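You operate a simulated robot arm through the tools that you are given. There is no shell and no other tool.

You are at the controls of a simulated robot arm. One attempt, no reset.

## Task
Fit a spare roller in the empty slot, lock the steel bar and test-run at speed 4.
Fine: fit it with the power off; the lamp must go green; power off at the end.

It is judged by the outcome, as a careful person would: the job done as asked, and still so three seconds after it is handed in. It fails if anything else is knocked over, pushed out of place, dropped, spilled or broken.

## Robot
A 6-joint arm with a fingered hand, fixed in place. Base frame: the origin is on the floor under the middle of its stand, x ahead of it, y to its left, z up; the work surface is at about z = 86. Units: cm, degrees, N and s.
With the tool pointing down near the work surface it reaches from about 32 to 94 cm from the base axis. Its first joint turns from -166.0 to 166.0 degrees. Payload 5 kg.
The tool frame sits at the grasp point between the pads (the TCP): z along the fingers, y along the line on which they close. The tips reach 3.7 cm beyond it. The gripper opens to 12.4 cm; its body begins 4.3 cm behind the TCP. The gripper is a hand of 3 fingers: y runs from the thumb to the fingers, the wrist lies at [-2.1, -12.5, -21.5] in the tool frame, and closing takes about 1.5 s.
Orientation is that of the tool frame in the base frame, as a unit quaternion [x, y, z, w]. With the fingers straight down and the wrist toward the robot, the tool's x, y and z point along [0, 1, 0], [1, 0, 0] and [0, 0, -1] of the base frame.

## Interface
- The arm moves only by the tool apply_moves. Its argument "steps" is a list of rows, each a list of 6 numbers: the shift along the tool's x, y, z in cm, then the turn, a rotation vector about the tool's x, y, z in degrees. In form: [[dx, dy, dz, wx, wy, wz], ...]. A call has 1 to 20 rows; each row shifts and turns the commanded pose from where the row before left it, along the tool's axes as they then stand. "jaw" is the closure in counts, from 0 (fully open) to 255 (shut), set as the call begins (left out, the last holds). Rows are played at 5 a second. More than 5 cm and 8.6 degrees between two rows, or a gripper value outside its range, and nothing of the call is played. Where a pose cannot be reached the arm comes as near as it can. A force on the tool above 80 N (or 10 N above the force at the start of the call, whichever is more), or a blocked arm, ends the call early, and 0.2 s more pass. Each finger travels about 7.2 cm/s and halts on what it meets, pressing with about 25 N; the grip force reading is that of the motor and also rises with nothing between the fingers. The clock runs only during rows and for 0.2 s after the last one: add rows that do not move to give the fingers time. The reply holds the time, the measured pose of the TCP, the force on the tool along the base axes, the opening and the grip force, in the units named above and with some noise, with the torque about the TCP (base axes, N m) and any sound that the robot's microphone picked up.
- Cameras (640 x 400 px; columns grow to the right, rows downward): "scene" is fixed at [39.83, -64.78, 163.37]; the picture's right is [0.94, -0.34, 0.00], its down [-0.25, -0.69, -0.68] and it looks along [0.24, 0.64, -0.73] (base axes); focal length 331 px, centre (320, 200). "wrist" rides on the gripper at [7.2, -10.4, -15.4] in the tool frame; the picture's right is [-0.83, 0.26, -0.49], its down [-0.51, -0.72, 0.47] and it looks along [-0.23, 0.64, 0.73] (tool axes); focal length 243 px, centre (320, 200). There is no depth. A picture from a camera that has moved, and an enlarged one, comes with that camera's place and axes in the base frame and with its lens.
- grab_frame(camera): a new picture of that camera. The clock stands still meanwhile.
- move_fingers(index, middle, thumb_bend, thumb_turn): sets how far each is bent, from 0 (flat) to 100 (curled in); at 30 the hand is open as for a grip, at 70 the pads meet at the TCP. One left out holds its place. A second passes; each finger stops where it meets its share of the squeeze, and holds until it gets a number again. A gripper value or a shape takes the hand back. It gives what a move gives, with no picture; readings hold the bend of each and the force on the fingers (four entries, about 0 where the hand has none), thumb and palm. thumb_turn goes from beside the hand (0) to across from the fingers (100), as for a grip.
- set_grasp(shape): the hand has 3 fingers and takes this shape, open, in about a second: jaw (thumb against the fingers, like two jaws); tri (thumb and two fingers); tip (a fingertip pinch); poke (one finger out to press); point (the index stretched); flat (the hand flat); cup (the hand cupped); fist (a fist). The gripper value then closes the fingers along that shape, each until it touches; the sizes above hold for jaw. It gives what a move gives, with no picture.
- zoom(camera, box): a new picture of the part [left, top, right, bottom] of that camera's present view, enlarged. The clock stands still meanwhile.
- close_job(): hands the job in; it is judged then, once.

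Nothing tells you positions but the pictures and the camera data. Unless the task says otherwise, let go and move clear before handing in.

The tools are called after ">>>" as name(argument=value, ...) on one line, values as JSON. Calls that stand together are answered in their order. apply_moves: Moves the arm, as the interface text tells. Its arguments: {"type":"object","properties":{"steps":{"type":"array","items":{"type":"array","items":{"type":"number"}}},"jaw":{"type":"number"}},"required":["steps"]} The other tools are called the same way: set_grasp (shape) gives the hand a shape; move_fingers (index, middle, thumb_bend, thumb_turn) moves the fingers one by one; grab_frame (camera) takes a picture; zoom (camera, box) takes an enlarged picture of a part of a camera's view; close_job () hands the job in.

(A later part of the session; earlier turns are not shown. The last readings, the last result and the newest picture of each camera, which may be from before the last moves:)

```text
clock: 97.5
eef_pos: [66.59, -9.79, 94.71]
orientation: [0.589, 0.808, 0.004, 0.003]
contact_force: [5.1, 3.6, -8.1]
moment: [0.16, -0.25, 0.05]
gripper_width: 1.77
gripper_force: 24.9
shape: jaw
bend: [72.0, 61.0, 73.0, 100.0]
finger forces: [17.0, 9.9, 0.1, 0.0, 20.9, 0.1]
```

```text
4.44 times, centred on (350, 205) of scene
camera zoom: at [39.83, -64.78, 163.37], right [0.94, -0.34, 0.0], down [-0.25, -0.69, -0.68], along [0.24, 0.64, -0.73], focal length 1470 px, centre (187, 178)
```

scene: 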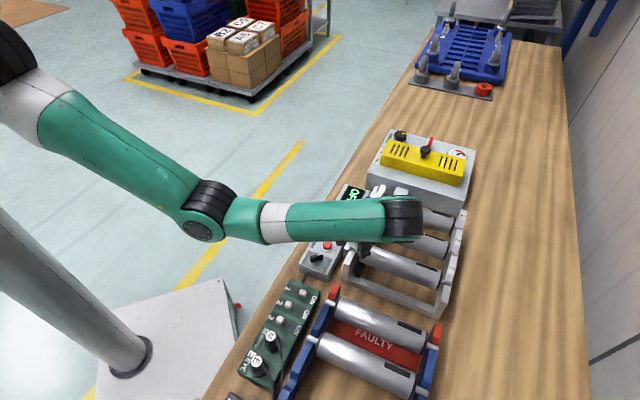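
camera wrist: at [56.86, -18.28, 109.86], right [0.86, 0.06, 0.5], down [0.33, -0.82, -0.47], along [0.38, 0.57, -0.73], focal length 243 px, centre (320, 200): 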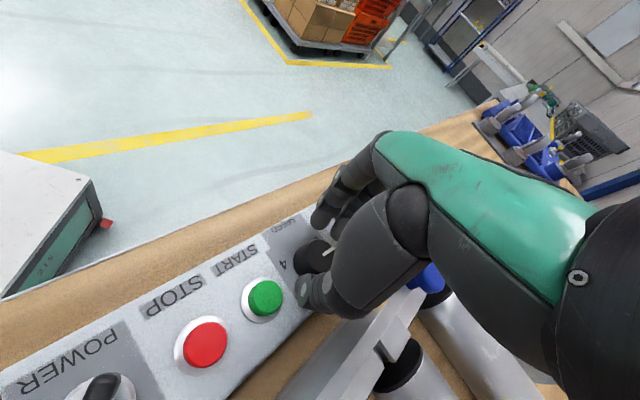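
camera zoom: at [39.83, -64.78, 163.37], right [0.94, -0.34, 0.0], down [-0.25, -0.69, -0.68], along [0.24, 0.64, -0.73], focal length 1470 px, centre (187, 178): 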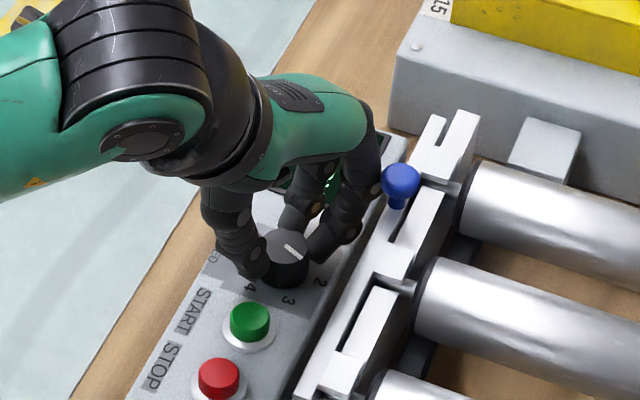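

>>> apply_moves(steps=[[0, 0, 0, 0, 0, 0], [0, 0, 0, 0, 0, 0], [0, 0, 0, 0, 0, 0], [0, 0, 0, 0, 0, -7.5], [0, 0, 0, 0, 0, -7.5], [0, 0, 0, 0, 0, -7.5], [0, 0, 0, 0, 0, -7.5], [0, 0, 0, 0, 0, -7.5], [0, 0, 0, 0, 0, -7.5], [0, 0, 0, 0, 0, -7.5], [0, 0, 0, 0, 0, -7], [0, 0, 0, 0, 0, 0]], jaw=163)

>>> apply_moves(steps=[[0, 0, 0, 0, 0, 0], [0, 0, 0, 0, 0, 0], [0, 0, 0, 0, 0, 0], [0, 0, 0, 0, 0, 0], [0, 0, 0, 0, 0, 0]], jaw=240)

>>> apply_moves(steps=[[0, 0, 0, 0, 0, 7.5], [0, 0, 0, 0, 0, 7.5], [0, 0, 0, 0, 0, 7.5], [0, 0, 0, 0, 0, 7.5], [0, 0, 0, 0, 0, 7.5], [0, 0, 0, 0, 0, 7.5], [0, 0, 0, 0, 0, 7.5], [0, 0, 0, 0, 0, 6], [0, 0, 0, 0, 0, 0]])

>>> zoom(camera="scene", box=[310, 160, 390, 250])

>>> zoom(camera="wrist", box=[200, 120, 400, 320])

```text
clock: 100.1
eef_pos: [66.45, -9.91, 94.64]
orientation: [0.11, 0.994, 0.001, 0.004]
contact_force: [-0.7, -0.2, 0.7]
moment: [0.03, 0.02, 0.04]
gripper_width: 4.41
gripper_force: 0.0
shape: jaw
bend: [74.0, 51.0, 73.0, 100.0]
finger forces: [0.1, 0.0, 0.0, 0.1, 0.0, 0.0]
```

```text
clock: 101.3
eef_pos: [66.48, -9.87, 94.75]
orientation: [0.111, 0.994, 0.002, 0.005]
contact_force: [-3.1, -8.3, 1.9]
moment: [-0.3, 0.1, -0.03]
gripper_width: 1.81
gripper_force: 25.0
shape: jaw
bend: [72.0, 63.0, 72.0, 100.0]
finger forces: [12.5, 5.9, 0.1, 0.1, 27.8, 0.0]
```

```text
clock: 103.3
eef_pos: [66.6, -9.8, 94.79]
orientation: [0.583, 0.812, 0.005, 0.004]
contact_force: [8.9, -2.2, 1.2]
moment: [-0.06, -0.43, 0.07]
gripper_width: 1.79
gripper_force: 24.8
shape: jaw
bend: [72.0, 61.0, 72.0, 100.0]
finger forces: [16.1, 13.1, 0.0, 0.0, 21.2, 0.0]
```

```text
4.44 times, centred on (350, 205) of scene
camera zoom: at [39.83, -64.78, 163.37], right [0.94, -0.34, 0.0], down [-0.25, -0.69, -0.68], along [0.24, 0.64, -0.73], focal length 1470 px, centre (187, 178)
```

zoom: 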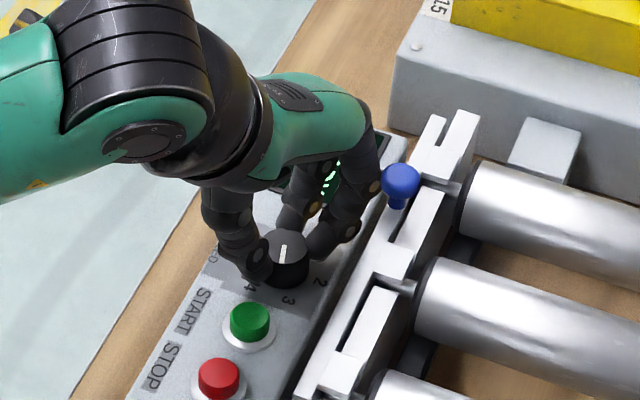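

```text
2.00 times, centred on (300, 220) of wrist
camera zoom: at [54.09, -6.29, 109.84], right [0.51, -0.7, 0.5], down [-0.52, -0.71, -0.48], along [0.69, -0.01, -0.72], focal length 485 px, centre (360, 160)
```

zoom: 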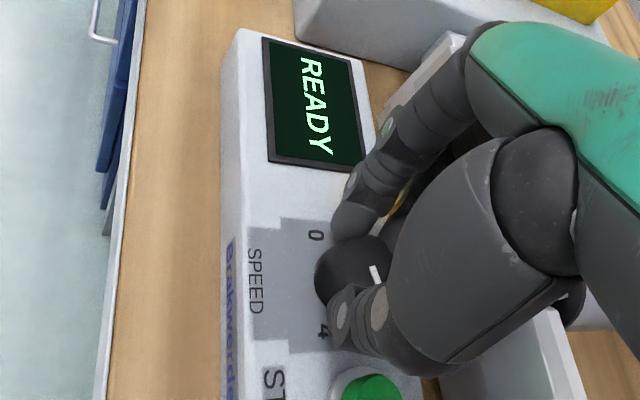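

The pointer has passed 3. One more stroke should bring it to 4.

>>> apply_moves(steps=[[0, 0, 0, 0, 0, 0], [0, 0, 0, 0, 0, 0], [0, 0, 0, 0, 0, 0], [0, 0, 0, 0, 0, -7.5], [0, 0, 0, 0, 0, -7.5], [0, 0, 0, 0, 0, -7.5], [0, 0, 0, 0, 0, -7.5], [0, 0, 0, 0, 0, -7.5], [0, 0, 0, 0, 0, -7.5], [0, 0, 0, 0, 0, -7.5], [0, 0, 0, 0, 0, -6], [0, 0, 0, 0, 0, 0]], jaw=163)

>>> apply_moves(steps=[[0, 0, 0, 0, 0, 0], [0, 0, 0, 0, 0, 0], [0, 0, 0, 0, 0, 0], [0, 0, 0, 0, 0, 0], [0, 0, 0, 0, 0, 0]], jaw=240)

>>> apply_moves(steps=[[0, 0, 0, 0, 0, 7.5], [0, 0, 0, 0, 0, 7.5], [0, 0, 0, 0, 0, 7.5], [0, 0, 0, 0, 0, 7.5], [0, 0, 0, 0, 0, 7.5], [0, 0, 0, 0, 0, 7.5], [0, 0, 0, 0, 0, 6], [0, 0, 0, 0, 0, 0]])

>>> zoom(camera="scene", box=[310, 160, 390, 250])

>>> zoom(camera="wrist", box=[200, 120, 400, 320])

```text
clock: 105.9
eef_pos: [66.51, -9.76, 94.75]
orientation: [0.11, 0.994, 0.003, 0.004]
contact_force: [0.0, 0.0, -0.1]
moment: [0.01, 0.02, 0.05]
gripper_width: 4.45
gripper_force: 0.0
shape: jaw
bend: [74.0, 51.0, 73.0, 100.0]
finger forces: [0.0, 0.0, 0.0, 0.0, 0.0, 0.0]
```

```text
clock: 107.1
eef_pos: [66.5, -9.75, 94.73]
orientation: [0.11, 0.994, 0.002, 0.004]
contact_force: [-2.9, -9.3, 1.8]
moment: [-0.37, 0.13, -0.05]
gripper_width: 1.77
gripper_force: 25.2
shape: jaw
bend: [72.0, 64.0, 72.0, 100.0]
finger forces: [11.7, 6.1, 0.0, 0.0, 28.9, 0.0]
```

```text
clock: 108.9
eef_pos: [66.44, -9.75, 94.78]
orientation: [0.528, 0.849, 0.005, 0.004]
contact_force: [8.3, 4.2, 4.8]
moment: [0.23, -0.48, 0.08]
gripper_width: 1.82
gripper_force: 24.7
shape: jaw
bend: [72.0, 61.0, 73.0, 100.0]
finger forces: [18.4, 13.1, 0.0, 0.0, 21.0, 0.1]
```

```text
4.44 times, centred on (350, 205) of scene
camera zoom: at [39.83, -64.78, 163.37], right [0.94, -0.34, 0.0], down [-0.25, -0.69, -0.68], along [0.24, 0.64, -0.73], focal length 1470 px, centre (187, 178)
```

zoom: 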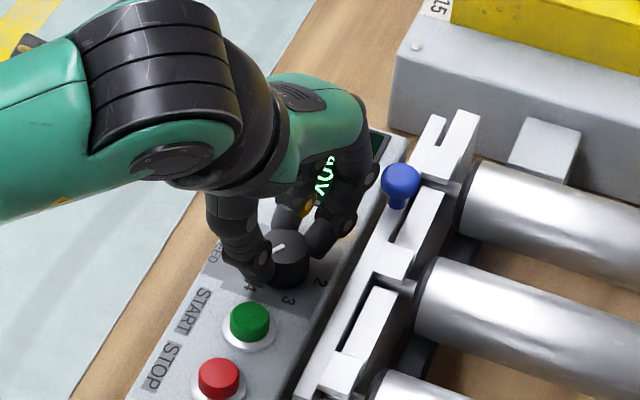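

```text
2.00 times, centred on (300, 220) of wrist
camera zoom: at [53.66, -7.99, 109.81], right [0.6, -0.63, 0.5], down [-0.42, -0.77, -0.48], along [0.69, 0.08, -0.72], focal length 485 px, centre (360, 160)
```

zoom: 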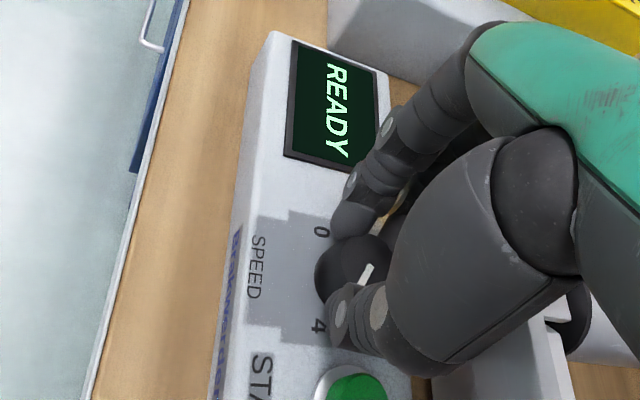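

>>> apply_moves(steps=[[0, 0, 0, 0, 0, 0], [0, 0, 0, 0, 0, 0], [0, 0, 0, 0, 0, 0], [0, 0, -1, 0, 0, 0], [0, 0, -2, 0, 0, 0], [0, 0, -2, 0, 0, 0], [0, 0, -2, 0, 0, 0], [0, 0, 0, 0, 0, 0]], jaw=163)

>>> zoom(camera="scene", box=[310, 160, 390, 250])

>>> zoom(camera="wrist", box=[200, 160, 360, 340])

```text
clock: 110.7
eef_pos: [66.17, -9.88, 101.69]
orientation: [0.528, 0.849, 0.004, 0.003]
contact_force: [0.1, -0.1, 0.2]
moment: [0.04, -0.02, -0.03]
gripper_width: 4.43
gripper_force: 0.2
shape: jaw
bend: [74.0, 51.0, 73.0, 100.0]
finger forces: [0.0, 0.0, 0.0, 0.0, 0.1, 0.1]
```

```text
4.44 times, centred on (350, 205) of scene
camera zoom: at [39.83, -64.78, 163.37], right [0.94, -0.34, 0.0], down [-0.25, -0.69, -0.68], along [0.24, 0.64, -0.73], focal length 1470 px, centre (187, 178)
```

zoom: 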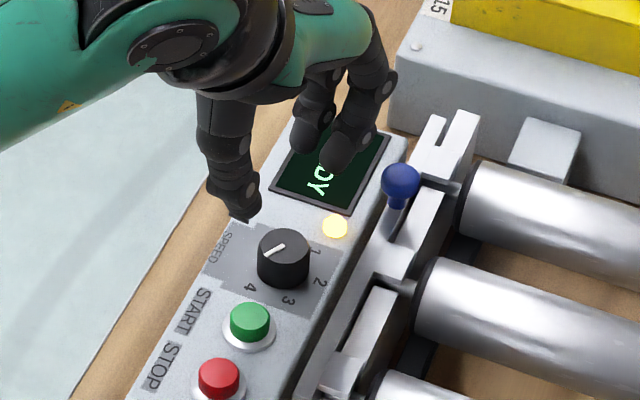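

```text
2.22 times, centred on (280, 250) of wrist
camera zoom: at [53.48, -8.13, 116.93], right [0.6, -0.63, 0.5], down [-0.42, -0.77, -0.48], along [0.68, 0.08, -0.72], focal length 539 px, centre (409, 89)
```

zoom: 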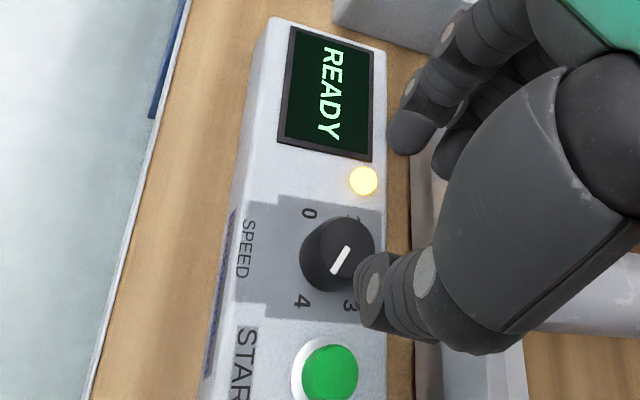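

The SPEED pointer is at 4 and the display shows READY. Next I'll close the hand into a fist of fingertips and press START at about (62.4, −14.2).

>>> apply_moves(steps=[[-1.1, -2.65, 0, 0, 0, 0], [-1.1, -2.65, 0, 0, 0, 0], [0, 0, 0, 0, 0, 0], [0, 0, 0, 0, 0, 0], [0, 0, 0, 0, 0, 0], [0, 0, 0, 0, 0, 0], [0, 0, 0, 0, 0, 0]], jaw=255)

>>> zoom(camera="scene", box=[290, 160, 400, 270])

>>> zoom(camera="wrist", box=[200, 160, 400, 360])

```text
clock: 112.3
eef_pos: [62.35, -14.14, 101.63]
orientation: [0.528, 0.849, 0.003, 0.003]
contact_force: [0.2, 0.0, 1.0]
moment: [-0.02, 0.0, 0.0]
gripper_width: 0.03
gripper_force: 24.3
shape: jaw
bend: [70.0, 70.0, 57.0, 100.0]
finger forces: [0.1, 0.0, 0.0, 0.0, 0.0, 0.0]
```

```text
3.64 times, centred on (345, 215) of scene
camera zoom: at [39.83, -64.78, 163.37], right [0.94, -0.34, 0.0], down [-0.25, -0.69, -0.68], along [0.24, 0.64, -0.73], focal length 1202 px, centre (229, 146)
```

zoom: 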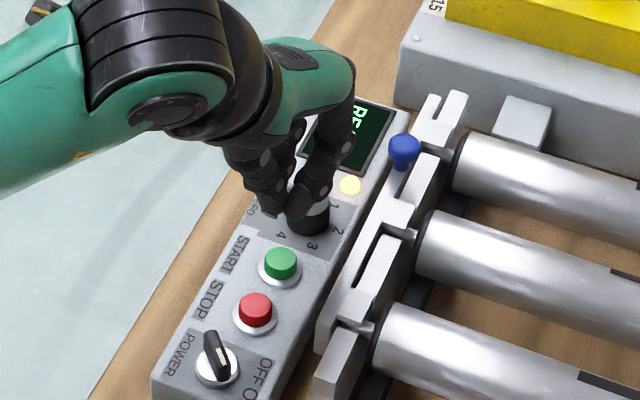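

```text
2.00 times, centred on (300, 260) of wrist
camera zoom: at [49.6, -12.21, 116.81], right [0.6, -0.63, 0.5], down [-0.42, -0.77, -0.48], along [0.68, 0.08, -0.72], focal length 485 px, centre (360, 80)
```

zoom: 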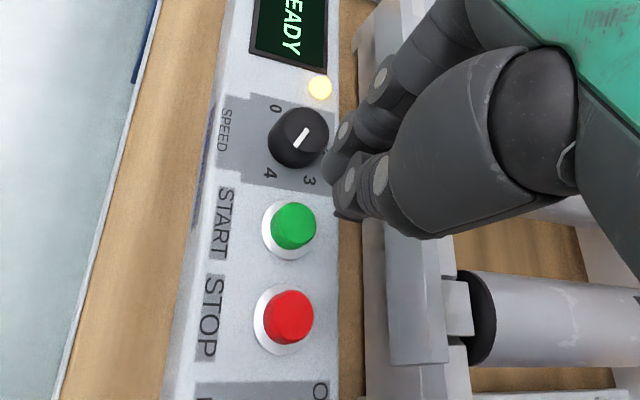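

The fingertips line up over START. I'll lower and press gently.

>>> apply_moves(steps=[[0, 0, 1.5, 0, 0, 0], [0, 0, 1.5, 0, 0, 0], [0, 0, 1.5, 0, 0, 0], [0, 0, 0.6, 0, 0, 0], [0, 0, 0, 0, 0, 0]])

>>> zoom(camera="wrist", box=[200, 160, 400, 360])

>>> zoom(camera="scene", box=[310, 180, 380, 260])

```text
clock: 113.5
eef_pos: [62.58, -14.07, 96.51]
orientation: [0.528, 0.849, 0.005, 0.004]
contact_force: [0.4, -0.7, -0.2]
moment: [-0.03, -0.03, -0.01]
gripper_width: 0.0
gripper_force: 24.1
shape: jaw
bend: [70.0, 70.0, 57.0, 100.0]
finger forces: [0.0, 0.0, 0.0, 0.0, 0.0, 0.0]
```

```text
2.00 times, centred on (300, 260) of wrist
camera zoom: at [49.84, -12.18, 111.62], right [0.6, -0.63, 0.5], down [-0.42, -0.77, -0.48], along [0.68, 0.08, -0.72], focal length 485 px, centre (360, 80)
```

zoom: 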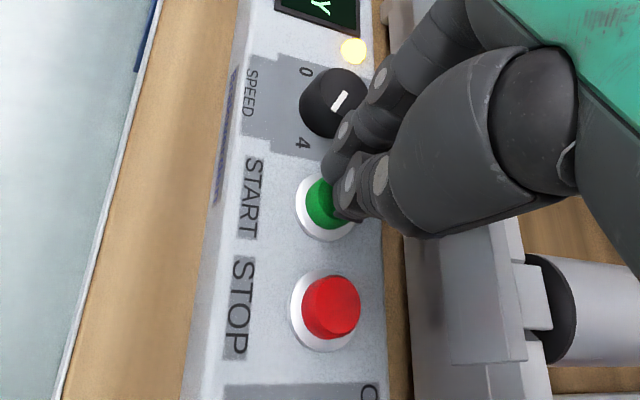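

```text
5.00 times, centred on (345, 220) of scene
camera zoom: at [39.83, -64.78, 163.37], right [0.94, -0.34, 0.0], down [-0.25, -0.69, -0.68], along [0.24, 0.64, -0.73], focal length 1653 px, centre (195, 100)
```

zoom: 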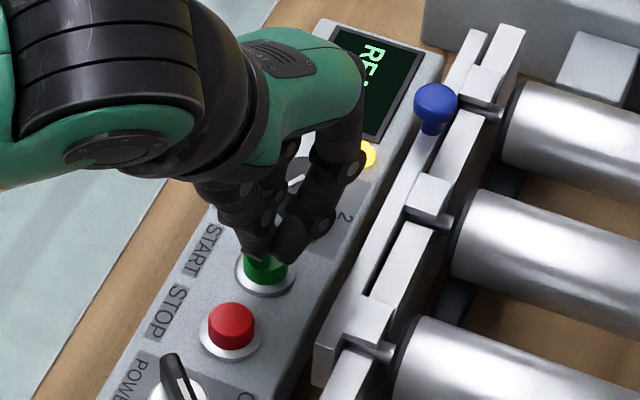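

>>> apply_moves(steps=[[0, -0.3, 0.3, 0, 0, 0], [0, 0, 0.3, 0, 0, 0], [0, 0, 0.2, 0, 0, 0], [0, 0, 0, 0, 0, 0]])

>>> zoom(camera="scene", box=[310, 180, 380, 260])

```text
clock: 114.5
eef_pos: [62.4, -14.28, 95.73]
orientation: [0.527, 0.85, 0.004, 0.004]
contact_force: [-0.3, 1.7, 0.5]
moment: [0.02, -0.01, -0.01]
gripper_width: 0.0
gripper_force: 25.3
shape: jaw
bend: [70.0, 70.0, 57.0, 100.0]
finger forces: [0.0, 0.0, 0.0, 0.1, 0.0, 0.0]
```

```text
5.00 times, centred on (345, 220) of scene
camera zoom: at [39.83, -64.78, 163.37], right [0.94, -0.34, 0.0], down [-0.25, -0.69, -0.68], along [0.24, 0.64, -0.73], focal length 1653 px, centre (195, 100)
```

zoom: 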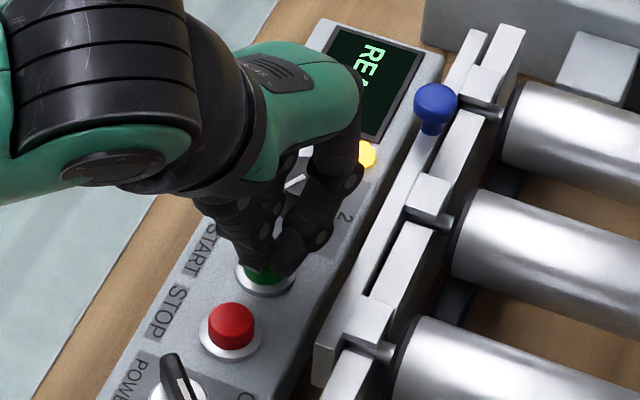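

>>> apply_moves(steps=[[0, 0, 0.2, 0, 0, 0], [0, 0, 0.2, 0, 0, 0], [0, 0, 0.2, 0, 0, 0], [0, 0, 0, 0, 0, 0]])

>>> zoom(camera="scene", box=[310, 180, 380, 260])

```text
clock: 115.5
eef_pos: [62.5, -14.23, 95.07]
orientation: [0.528, 0.849, 0.004, 0.003]
contact_force: [0.5, -0.8, 3.1]
moment: [0.02, -0.02, -0.06]
gripper_width: 0.0
gripper_force: 25.6
shape: jaw
bend: [70.0, 70.0, 57.0, 100.0]
finger forces: [0.1, 0.0, 0.0, 0.0, 0.0, 0.0]
heard: click
```

```text
5.00 times, centred on (345, 220) of scene
camera zoom: at [39.83, -64.78, 163.37], right [0.94, -0.34, 0.0], down [-0.25, -0.69, -0.68], along [0.24, 0.64, -0.73], focal length 1653 px, centre (195, 100)
```

zoom: 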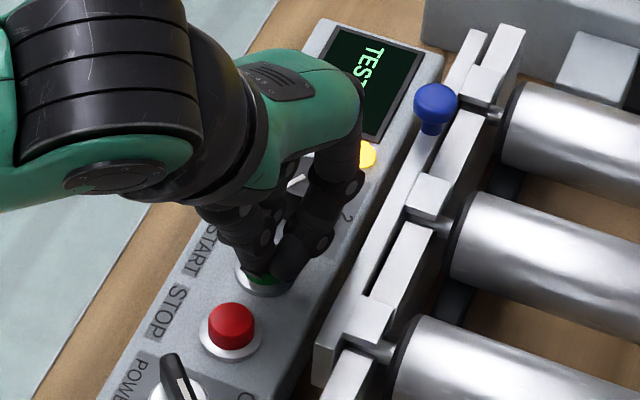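

I heard a click and the display shows TEST, so it is running. I'll lift off START and watch the display and lamp.

>>> apply_moves(steps=[[0, 0, -1, 0, 0, 0], [0, 0, -2, 0, 0, 0], [0, 0, -3, 0, 0, 0], [0, 0, 0, 0, 0, 0]])

>>> grab_frame(camera="wrist")

>>> zoom(camera="scene", box=[310, 160, 470, 290])

```text
clock: 116.5
eef_pos: [62.38, -14.37, 101.14]
orientation: [0.528, 0.85, 0.004, 0.003]
contact_force: [0.6, -0.1, -0.1]
moment: [-0.05, 0.0, -0.04]
gripper_width: 0.01
gripper_force: 25.0
shape: jaw
bend: [70.0, 70.0, 57.0, 100.0]
finger forces: [0.0, 0.1, 0.0, 0.1, 0.1, 0.0]
```

```text
taken
camera wrist: at [49.71, -12.51, 116.26], right [0.6, -0.63, 0.5], down [-0.42, -0.77, -0.48], along [0.68, 0.08, -0.72], focal length 243 px, centre (320, 200)
```

wrist: 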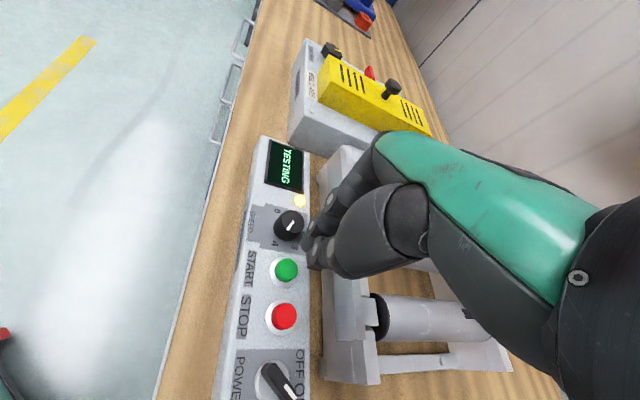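

```text
3.08 times, centred on (390, 225) of scene
camera zoom: at [39.83, -64.78, 163.37], right [0.94, -0.34, 0.0], down [-0.25, -0.69, -0.68], along [0.24, 0.64, -0.73], focal length 1017 px, centre (105, 123)
```

zoom: 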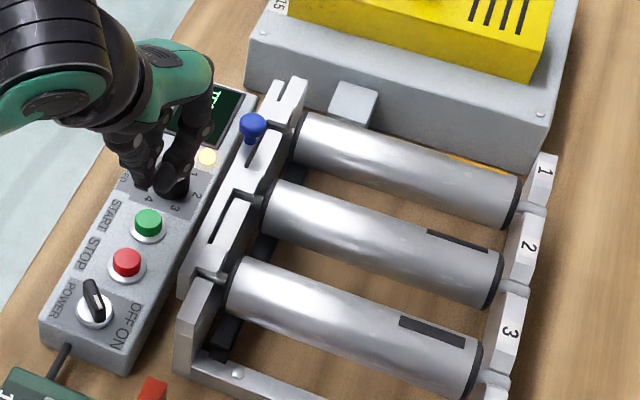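

TESTING is displayed. I'll wait with the arm still and watch for the result.

>>> apply_moves(steps=[[0, 0, 0, 0, 0, 0], [0, 0, 0, 0, 0, 0], [0, 0, 0, 0, 0, 0], [0, 0, 0, 0, 0, 0], [0, 0, 0, 0, 0, 0], [0, 0, 0, 0, 0, 0], [0, 0, 0, 0, 0, 0], [0, 0, 0, 0, 0, 0]])

>>> zoom(camera="wrist", box=[220, 120, 400, 300])

>>> zoom(camera="scene", box=[310, 160, 470, 290])

```text
clock: 118.3
eef_pos: [62.48, -14.38, 101.08]
orientation: [0.528, 0.849, 0.004, 0.003]
contact_force: [0.7, -0.1, 0.2]
moment: [-0.04, 0.0, 0.02]
gripper_width: 0.0
gripper_force: 25.2
shape: jaw
bend: [70.0, 70.0, 57.0, 100.0]
finger forces: [0.0, 0.0, 0.1, 0.1, 0.1, 0.1]
```

```text
2.22 times, centred on (310, 210) of wrist
camera zoom: at [49.72, -12.51, 116.24], right [0.6, -0.63, 0.5], down [-0.42, -0.77, -0.48], along [0.68, 0.08, -0.72], focal length 539 px, centre (342, 178)
```

zoom: 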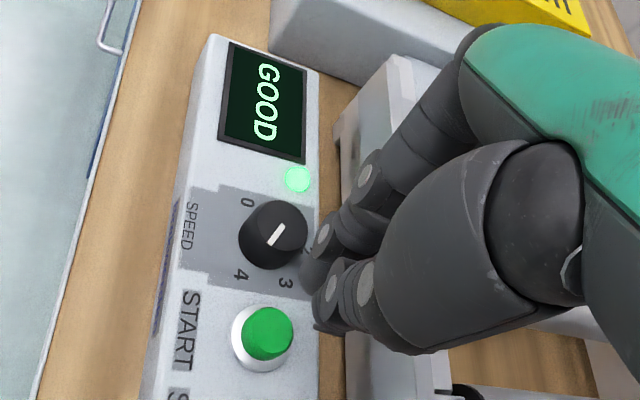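

```text
3.08 times, centred on (390, 225) of scene
camera zoom: at [39.83, -64.78, 163.37], right [0.94, -0.34, 0.0], down [-0.25, -0.69, -0.68], along [0.24, 0.64, -0.73], focal length 1017 px, centre (105, 123)
```

zoom: 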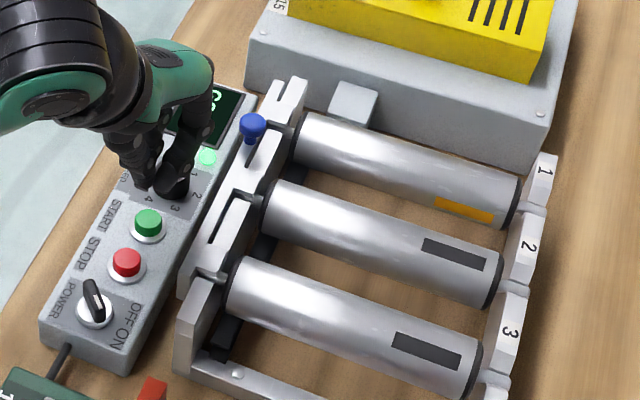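

GOOD with a green lamp at speed 4. Next I'll press STOP and then switch the power off, starting by moving over STOP.

>>> apply_moves(steps=[[-0.75, -2.2, 0, 0, 0, 0], [-0.75, -2.2, 0, 0, 0, 0], [0, 0, 1.5, 0, 0, 0], [0, 0, 1.5, 0, 0, 0], [0, 0, 1.5, 0, 0, 0], [0, 0, 0, 0, 0, 0]])

>>> zoom(camera="scene", box=[300, 180, 400, 280])

>>> zoom(camera="wrist", box=[200, 140, 400, 340])

```text
clock: 119.7
eef_pos: [59.23, -17.67, 96.48]
orientation: [0.528, 0.849, 0.005, 0.004]
contact_force: [0.6, -0.2, -0.1]
moment: [0.0, 0.0, 0.03]
gripper_width: 0.01
gripper_force: 25.5
shape: jaw
bend: [70.0, 70.0, 57.0, 100.0]
finger forces: [0.1, 0.0, 0.1, 0.1, 0.0, 0.1]
```

```text
4.00 times, centred on (350, 230) of scene
camera zoom: at [39.83, -64.78, 163.37], right [0.94, -0.34, 0.0], down [-0.25, -0.69, -0.68], along [0.24, 0.64, -0.73], focal length 1322 px, centre (200, 80)
```

zoom: 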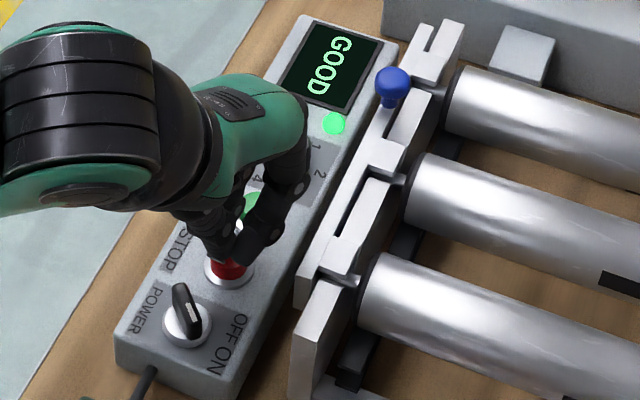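

```text
2.00 times, centred on (300, 240) of wrist
camera zoom: at [46.39, -15.7, 111.67], right [0.6, -0.63, 0.5], down [-0.42, -0.77, -0.48], along [0.68, 0.08, -0.72], focal length 485 px, centre (360, 120)
```

zoom: 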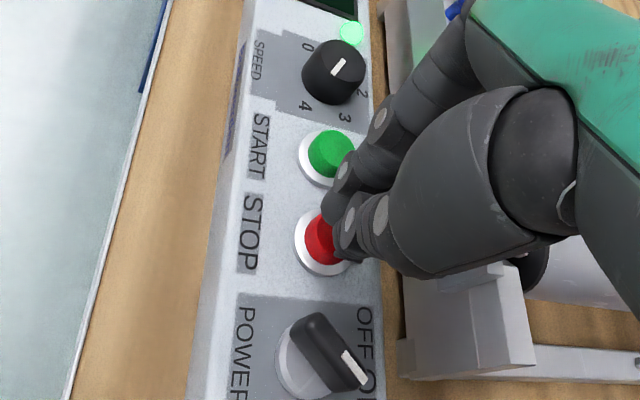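

>>> apply_moves(steps=[[0, -0.2, 0.4, 0, 0, 0], [0, 0, 0.4, 0, 0, 0], [0, 0, 0.2, 0, 0, 0], [0, 0, 0.2, 0, 0, 0], [0, 0, 0.2, 0, 0, 0], [0, 0, 0, 0, 0, 0]])

>>> zoom(camera="scene", box=[300, 180, 400, 280])

```text
clock: 121.1
eef_pos: [58.96, -17.7, 95.26]
orientation: [0.528, 0.849, 0.004, 0.003]
contact_force: [2.0, -0.2, 2.8]
moment: [0.06, -0.04, 0.01]
gripper_width: 0.0
gripper_force: 24.9
shape: jaw
bend: [70.0, 70.0, 57.0, 100.0]
finger forces: [0.0, 0.1, 0.1, 0.1, 0.0, 0.1]
```

```text
4.00 times, centred on (350, 230) of scene
camera zoom: at [39.83, -64.78, 163.37], right [0.94, -0.34, 0.0], down [-0.25, -0.69, -0.68], along [0.24, 0.64, -0.73], focal length 1322 px, centre (200, 80)
```

zoom: 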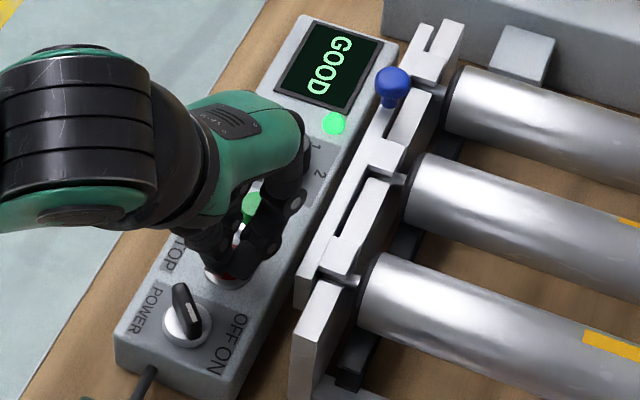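

>>> apply_moves(steps=[[0, 0, 0.2, 0, 0, 0], [0, 0, 0.15, 0, 0, 0], [0, 0, 0, 0, 0, 0]])

>>> zoom(camera="scene", box=[300, 180, 400, 280])

```text
clock: 121.9
eef_pos: [58.95, -17.71, 95.0]
orientation: [0.527, 0.85, 0.004, 0.004]
contact_force: [-0.1, 1.5, 5.9]
moment: [0.16, -0.02, 0.04]
gripper_width: 0.0
gripper_force: 24.6
shape: jaw
bend: [70.0, 70.0, 57.0, 100.0]
finger forces: [0.0, 0.0, 0.0, 0.0, 0.1, 0.1]
heard: click
```

```text
4.00 times, centred on (350, 230) of scene
camera zoom: at [39.83, -64.78, 163.37], right [0.94, -0.34, 0.0], down [-0.25, -0.69, -0.68], along [0.24, 0.64, -0.73], focal length 1322 px, centre (200, 80)
```

zoom: 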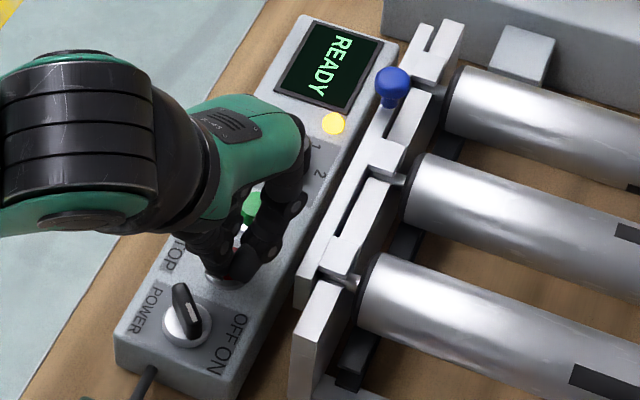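

STOP clicked and the display went back to READY. Next I'll switch off by repeating the earlier lever grasp in reverse, so I'm rising, opening and returning to the same pose over the POWER lever.

>>> apply_moves(steps=[[0, 0, -1, 0, 0, 0], [0, 0, -2.5, 0, 0, 0], [0, 0, -3, 0, 0, 0], [0, 0, 0, 0, 0, 0]])

>>> apply_moves(steps=[[-0.6, -2.2, 0, 0, 0, 0], [-0.6, -2.2, 0, 0, 0, 0], [0, 0, 0, 0, 0, 7.85], [0, 0, 0, 0, 0, 7.85], [0, 0, 0, 0, 0, 7.85], [0, 0, 0, 0, 0, 7.85], [0, 0, 0, 0, 0, 7.85], [0, 0, 0, 0, 0, 7.85], [0, 0, 0, 0, 0, 7.85], [0, 0, 0, 0, 0, 0]], jaw=185)

>>> grab_frame(camera="wrist")

>>> zoom(camera="scene", box=[290, 180, 400, 290])

```text
clock: 122.9
eef_pos: [58.85, -17.72, 101.23]
orientation: [0.528, 0.849, 0.004, 0.003]
contact_force: [0.7, 0.2, 0.9]
moment: [-0.02, 0.0, -0.03]
gripper_width: 0.0
gripper_force: 24.8
shape: jaw
bend: [70.0, 70.0, 57.0, 100.0]
finger forces: [0.0, 0.0, 0.0, 0.1, 0.1, 0.0]
```

```text
clock: 125.1
eef_pos: [55.43, -20.69, 101.34]
orientation: [0.861, 0.509, 0.006, 0.002]
contact_force: [0.2, 0.0, 0.5]
moment: [0.01, 0.01, 0.0]
gripper_width: 3.39
gripper_force: 0.2
shape: jaw
bend: [73.0, 55.0, 74.0, 100.0]
finger forces: [0.0, 0.0, 0.0, 0.0, 0.0, 0.0]
```

```text
taken
camera wrist: at [49.57, -9.41, 116.6], right [-0.17, -0.85, 0.49], down [-0.87, -0.1, -0.48], along [0.46, -0.51, -0.73], focal length 243 px, centre (320, 200)
```

wrist: 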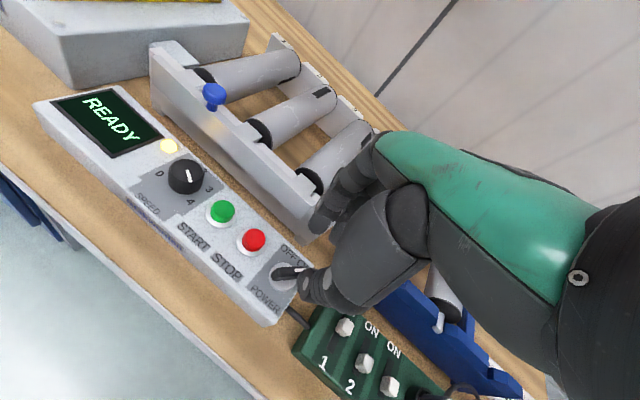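

```text
3.64 times, centred on (345, 235) of scene
camera zoom: at [39.83, -64.78, 163.37], right [0.94, -0.34, 0.0], down [-0.25, -0.69, -0.68], along [0.24, 0.64, -0.73], focal length 1202 px, centre (229, 73)
```

zoom: 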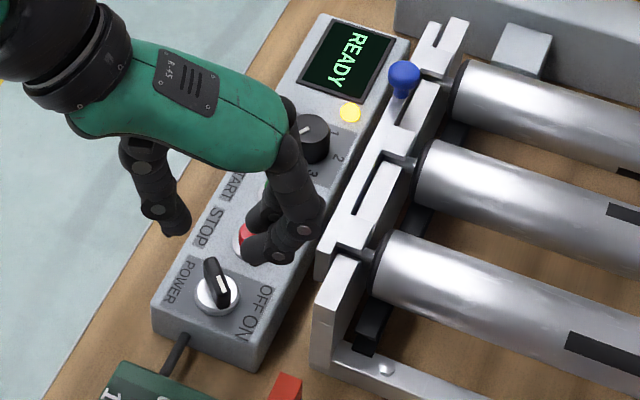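

>>> apply_moves(steps=[[0, 0, 2, 0, 0, 0], [0, 0, 2, 0, 0, 0], [0, 0, 1.3, 0, 0, 0], [0, 0, 0.7, 0, 0, 0], [0, 0, 0.5, 0, 0, 0], [0, 0, 0, 0, 0, 0]])

>>> zoom(camera="wrist", box=[220, 160, 400, 340])

>>> zoom(camera="scene", box=[290, 180, 400, 290])

```text
clock: 126.5
eef_pos: [55.57, -20.58, 94.81]
orientation: [0.86, 0.51, 0.005, 0.002]
contact_force: [0.0, 0.0, 0.2]
moment: [0.02, 0.02, -0.01]
gripper_width: 3.39
gripper_force: 0.2
shape: jaw
bend: [73.0, 55.0, 74.0, 100.0]
finger forces: [0.0, 0.0, 0.0, 0.0, 0.1, 0.1]
```

```text
2.22 times, centred on (310, 250) of wrist
camera zoom: at [49.64, -9.4, 110.09], right [-0.17, -0.86, 0.49], down [-0.87, -0.1, -0.48], along [0.46, -0.51, -0.73], focal length 539 px, centre (342, 89)
```

zoom: 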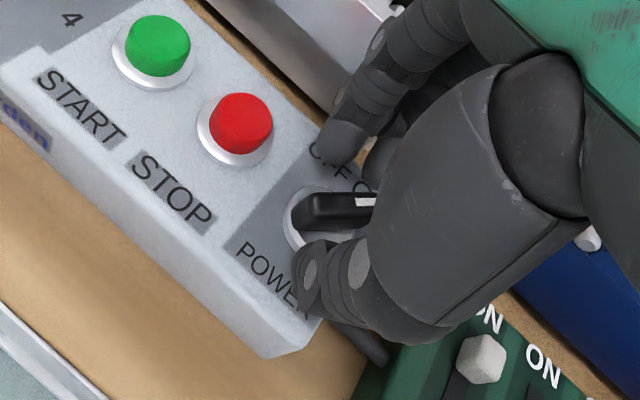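

```text
3.64 times, centred on (345, 235) of scene
camera zoom: at [39.83, -64.78, 163.37], right [0.94, -0.34, 0.0], down [-0.25, -0.69, -0.68], along [0.24, 0.64, -0.73], focal length 1202 px, centre (229, 73)
```

zoom: 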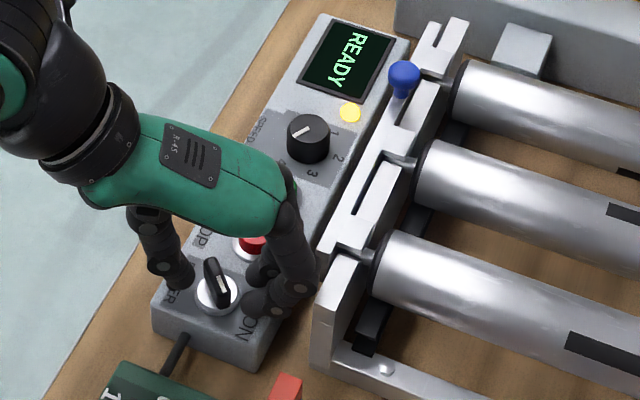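

>>> apply_moves(steps=[[0, 0, 0, 0, 0, 0], [0, 0, 0, 0, 0, 0], [0, 0, 0, 0, 0, 0], [0, 0, 0, 0, 0, 0], [0, 0, 0, 0, 0, 0]], jaw=225)

>>> apply_moves(steps=[[0, 0, 0, 0, 0, -6], [0, 0, 0, 0, 0, -6], [0, 0, 0, 0, 0, -6], [0, 0, 0, 0, 0, -6], [0, 0, 0, 0, 0, 0]])

>>> zoom(camera="wrist", box=[220, 160, 400, 340])

>>> zoom(camera="scene", box=[290, 180, 400, 290])

```text
clock: 127.7
eef_pos: [55.5, -20.75, 94.65]
orientation: [0.86, 0.51, 0.005, 0.001]
contact_force: [0.9, -0.1, 1.0]
moment: [-0.07, -0.07, 0.03]
gripper_width: 1.53
gripper_force: 0.0
shape: jaw
bend: [72.0, 62.0, 73.0, 100.0]
finger forces: [0.0, 2.0, 0.0, 0.0, 1.0, 0.1]
```

```text
clock: 128.9
eef_pos: [55.56, -20.69, 94.88]
orientation: [0.735, 0.678, 0.005, 0.002]
contact_force: [0.1, 1.0, 0.6]
moment: [0.02, -0.02, 0.01]
gripper_width: 1.46
gripper_force: 0.1
shape: jaw
bend: [72.0, 63.0, 73.0, 100.0]
finger forces: [0.1, 0.0, 0.1, 0.0, 0.0, 0.0]
```

```text
2.22 times, centred on (310, 250) of wrist
camera zoom: at [45.54, -12.71, 110.02], right [0.19, -0.85, 0.49], down [-0.75, -0.45, -0.48], along [0.63, -0.28, -0.73], focal length 539 px, centre (342, 89)
```

zoom: 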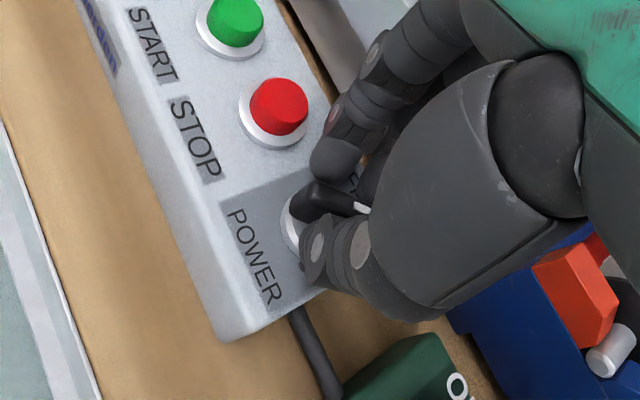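

```text
3.64 times, centred on (345, 235) of scene
camera zoom: at [39.83, -64.78, 163.37], right [0.94, -0.34, 0.0], down [-0.25, -0.69, -0.68], along [0.24, 0.64, -0.73], focal length 1202 px, centre (229, 73)
```

zoom: 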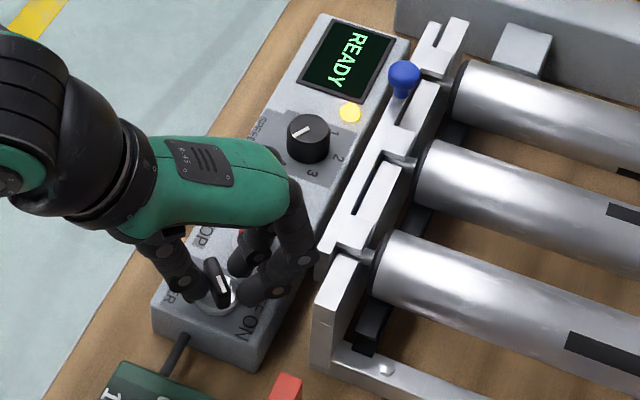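

The grip was too loose, so the hand turned around the lever, but it is now nearly square to it. I'll close firmly here and turn counter-clockwise.

>>> apply_moves(steps=[[0, 0, 0, 0, 0, 0], [0, 0, 0, 0, 0, 0], [0, 0, 0, 0, 0, 0], [0, 0, 0, 0, 0, 0]], jaw=255)

>>> apply_moves(steps=[[0, 0, 0, 0, 0, -6], [0, 0, 0, 0, 0, -6], [0, 0, 0, 0, 0, -6], [0, 0, 0, 0, 0, 0]])

>>> zoom(camera="wrist", box=[220, 160, 400, 340])

>>> zoom(camera="scene", box=[290, 180, 400, 290])

```text
clock: 129.9
eef_pos: [55.56, -20.8, 94.84]
orientation: [0.735, 0.678, 0.004, 0.002]
contact_force: [-0.5, 0.2, -2.3]
moment: [-0.03, -0.04, 0.04]
gripper_width: 0.63
gripper_force: 25.2
shape: jaw
bend: [70.0, 68.0, 73.0, 100.0]
finger forces: [14.1, 7.6, 0.1, 0.0, 21.8, 0.0]
```

```text
clock: 130.9
eef_pos: [55.51, -20.69, 94.84]
orientation: [0.619, 0.785, 0.004, 0.003]
contact_force: [-0.7, -0.2, -4.7]
moment: [0.04, -0.06, -0.05]
gripper_width: 0.64
gripper_force: 24.6
shape: jaw
bend: [70.0, 69.0, 73.0, 100.0]
finger forces: [15.7, 7.0, 0.0, 0.1, 22.0, 0.1]
```

```text
2.22 times, centred on (310, 250) of wrist
camera zoom: at [43.53, -16.08, 109.99], right [0.44, -0.75, 0.49], down [-0.58, -0.66, -0.48], along [0.68, -0.07, -0.73], focal length 539 px, centre (342, 89)
```

zoom: 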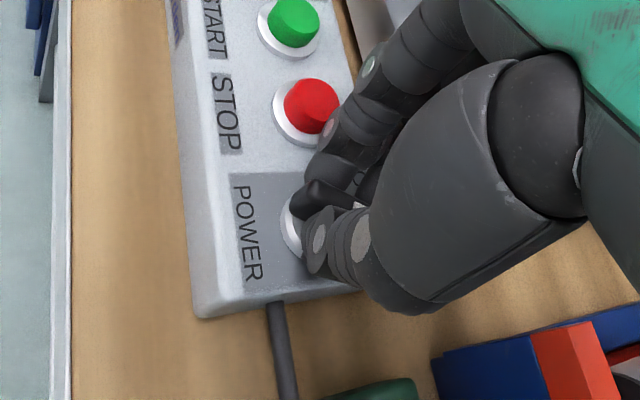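

```text
3.64 times, centred on (345, 235) of scene
camera zoom: at [39.83, -64.78, 163.37], right [0.94, -0.34, 0.0], down [-0.25, -0.69, -0.68], along [0.24, 0.64, -0.73], focal length 1202 px, centre (229, 73)
```

zoom: 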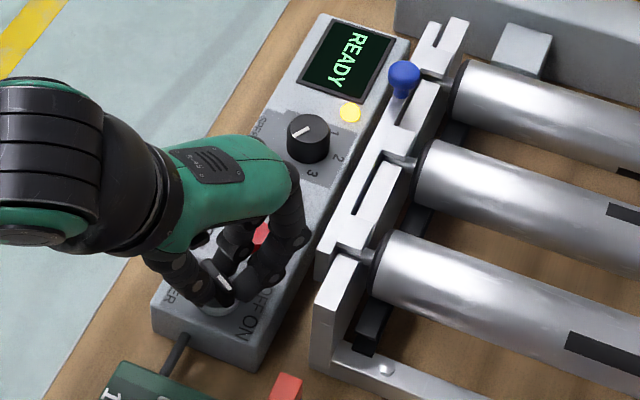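

The lever turns with the hand now. I'll continue counter-clockwise.

>>> apply_moves(steps=[[0, 0, 0, 0, 0, -6], [0, 0, 0, 0, 0, -6], [0, 0, 0, 0, 0, -6], [0, 0, 0, 0, 0, -6], [0, 0, 0, 0, 0, -6], [0, 0, 0, 0, 0, 0]])

>>> zoom(camera="scene", box=[290, 180, 400, 290])

>>> apply_moves(steps=[[0, 0, 0, 0, 0, -5], [0, 0, 0, 0, 0, 0]])

```text
clock: 132.3
eef_pos: [55.45, -20.79, 94.78]
orientation: [0.396, 0.918, 0.003, 0.003]
contact_force: [-3.6, 10.4, -4.7]
moment: [0.32, 0.09, 0.0]
gripper_width: 0.61
gripper_force: 25.0
shape: jaw
bend: [70.0, 69.0, 73.0, 100.0]
finger forces: [18.1, 7.3, 0.0, 0.0, 21.0, 0.0]
```

```text
3.64 times, centred on (345, 235) of scene
camera zoom: at [39.83, -64.78, 163.37], right [0.94, -0.34, 0.0], down [-0.25, -0.69, -0.68], along [0.24, 0.64, -0.73], focal length 1202 px, centre (229, 73)
```

zoom: 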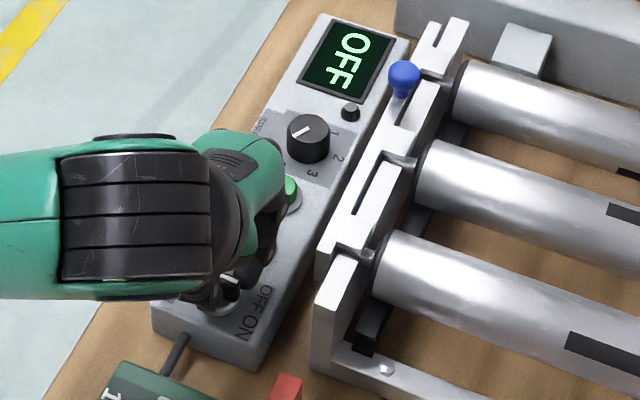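

```text
clock: 132.9
eef_pos: [55.5, -20.67, 94.86]
orientation: [0.355, 0.935, 0.003, 0.004]
contact_force: [-4.5, 10.7, -7.7]
moment: [0.32, 0.12, -0.03]
gripper_width: 0.61
gripper_force: 24.5
shape: jaw
bend: [69.0, 69.0, 73.0, 100.0]
finger forces: [18.1, 7.0, 0.0, 0.0, 20.3, 0.0]
```

The display is OFF. I'll keep turning in small checked steps so the lever sits fully at OFF.

>>> apply_moves(steps=[[0, 0, 0, 0, 0, -5], [0, 0, 0, 0, 0, -5], [0, 0, 0, 0, 0, 0]])

>>> apply_moves(steps=[[0, 0, 0, 0, 0, -5], [0, 0, 0, 0, 0, 0]])

>>> zoom(camera="scene", box=[290, 180, 400, 290])

>>> zoom(camera="wrist", box=[220, 160, 400, 340])

```text
clock: 133.7
eef_pos: [55.58, -20.71, 94.89]
orientation: [0.272, 0.962, 0.003, 0.004]
contact_force: [-5.0, 11.5, -9.2]
moment: [0.36, 0.1, -0.01]
gripper_width: 0.54
gripper_force: 25.1
shape: jaw
bend: [69.0, 69.0, 73.0, 100.0]
finger forces: [18.6, 7.4, 0.0, 0.0, 19.6, 0.0]
```

```text
clock: 134.3
eef_pos: [55.53, -20.74, 94.89]
orientation: [0.23, 0.973, 0.002, 0.004]
contact_force: [-8.4, 10.3, -4.5]
moment: [0.38, 0.25, -0.01]
gripper_width: 0.57
gripper_force: 24.6
shape: jaw
bend: [69.0, 69.0, 73.0, 100.0]
finger forces: [18.6, 6.8, 0.0, 0.1, 20.5, 0.0]
```

```text
3.64 times, centred on (345, 235) of scene
camera zoom: at [39.83, -64.78, 163.37], right [0.94, -0.34, 0.0], down [-0.25, -0.69, -0.68], along [0.24, 0.64, -0.73], focal length 1202 px, centre (229, 73)
```

zoom: 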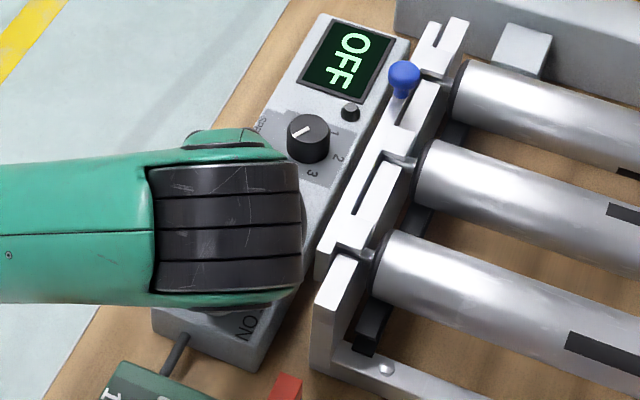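

```text
2.22 times, centred on (310, 250) of wrist
camera zoom: at [44.17, -26.82, 110.0], right [0.85, -0.14, 0.5], down [0.13, -0.87, -0.47], along [0.5, 0.47, -0.73], focal length 539 px, centre (342, 89)
```

zoom: 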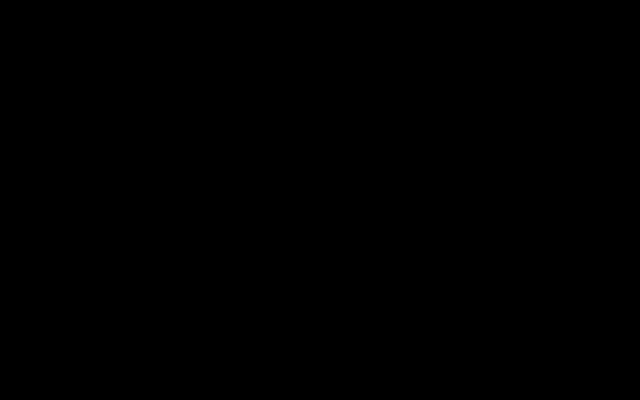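

>>> apply_moves(steps=[[0, 0, 0, 0, 0, -5], [0, 0, 0, 0, 0, 0]])

>>> apply_moves(steps=[[0, 0, 0, 0, 0, -5], [0, 0, 0, 0, 0, 0]])

```text
clock: 134.9
eef_pos: [56.23, -20.65, 94.45]
orientation: [0.188, 0.982, 0.001, 0.01]
contact_force: [-23.8, -2.2, 28.1]
moment: [0.19, 0.82, 0.02]
gripper_width: 0.83
gripper_force: 24.9
shape: jaw
bend: [69.0, 71.0, 74.0, 98.0]
finger forces: [28.3, 1.2, 0.0, 0.1, 32.1, 0.0]
out of reach, approached as far as the arm can: row 1
stopped in row 2: the force on the tool passed its limit at 85 N (the readings are from after the stop); the commanded pose is now the measured one
```

```text
clock: 135.2
eef_pos: [56.7, -21.07, 94.53]
orientation: [0.171, 0.985, 0.0, 0.013]
contact_force: [-27.9, -4.0, 29.7]
moment: [0.16, 1.02, 0.12]
gripper_width: 0.81
gripper_force: 24.7
shape: jaw
bend: [70.0, 72.0, 75.0, 96.0]
finger forces: [24.8, 0.1, 0.0, 0.0, 36.7, 0.1]
out of reach, approached as far as the arm can: row 1
stopped in row 1: the force on the tool passed its limit at 85 N (the readings are from after the stop); the commanded pose is now the measured one
```

That hit the reach limit and loaded the lever sideways. I'll open the hand right away to release it, then lift.

>>> apply_moves(steps=[[0, 0, 0, 0, 0, 0], [0, 0, 0, 0, 0, 0], [0, 0, 0, 0, 0, 0]], jaw=185)

```text
clock: 136.0
eef_pos: [57.13, -20.84, 94.18]
orientation: [0.171, 0.985, 0.001, 0.014]
contact_force: [0.5, -3.4, 3.3]
moment: [-0.03, -0.06, -0.11]
gripper_width: 3.31
gripper_force: 0.0
shape: jaw
bend: [73.0, 58.0, 74.0, 100.0]
finger forces: [0.1, 5.3, 0.1, 0.0, 0.0, 0.0]
heard: click
```

>>> apply_moves(steps=[[0, 0, -0.7, 0, 0, 0], [0, 0, -0.7, 0, 0, 4], [0, 0, -0.7, 0, 0, 6]])

>>> zoom(camera="scene", box=[290, 180, 400, 290])

```text
clock: 136.8
eef_pos: [56.99, -20.81, 95.61]
orientation: [0.256, 0.967, 0.003, 0.012]
contact_force: [0.2, -0.1, -1.0]
moment: [0.0, 0.01, -0.01]
gripper_width: 3.4
gripper_force: 0.1
shape: jaw
bend: [73.0, 55.0, 74.0, 100.0]
finger forces: [0.0, 0.1, 0.0, 0.0, 0.1, 0.0]
out of reach, approached as far as the arm can: row 1
```

```text
3.64 times, centred on (345, 235) of scene
camera zoom: at [39.83, -64.78, 163.37], right [0.94, -0.34, 0.0], down [-0.25, -0.69, -0.68], along [0.24, 0.64, -0.73], focal length 1202 px, centre (229, 73)
```

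zoom: 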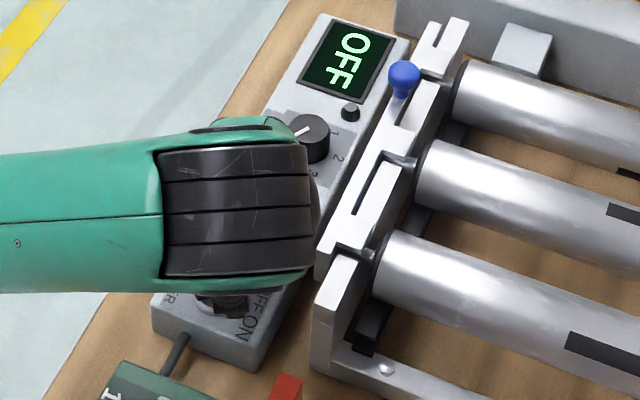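

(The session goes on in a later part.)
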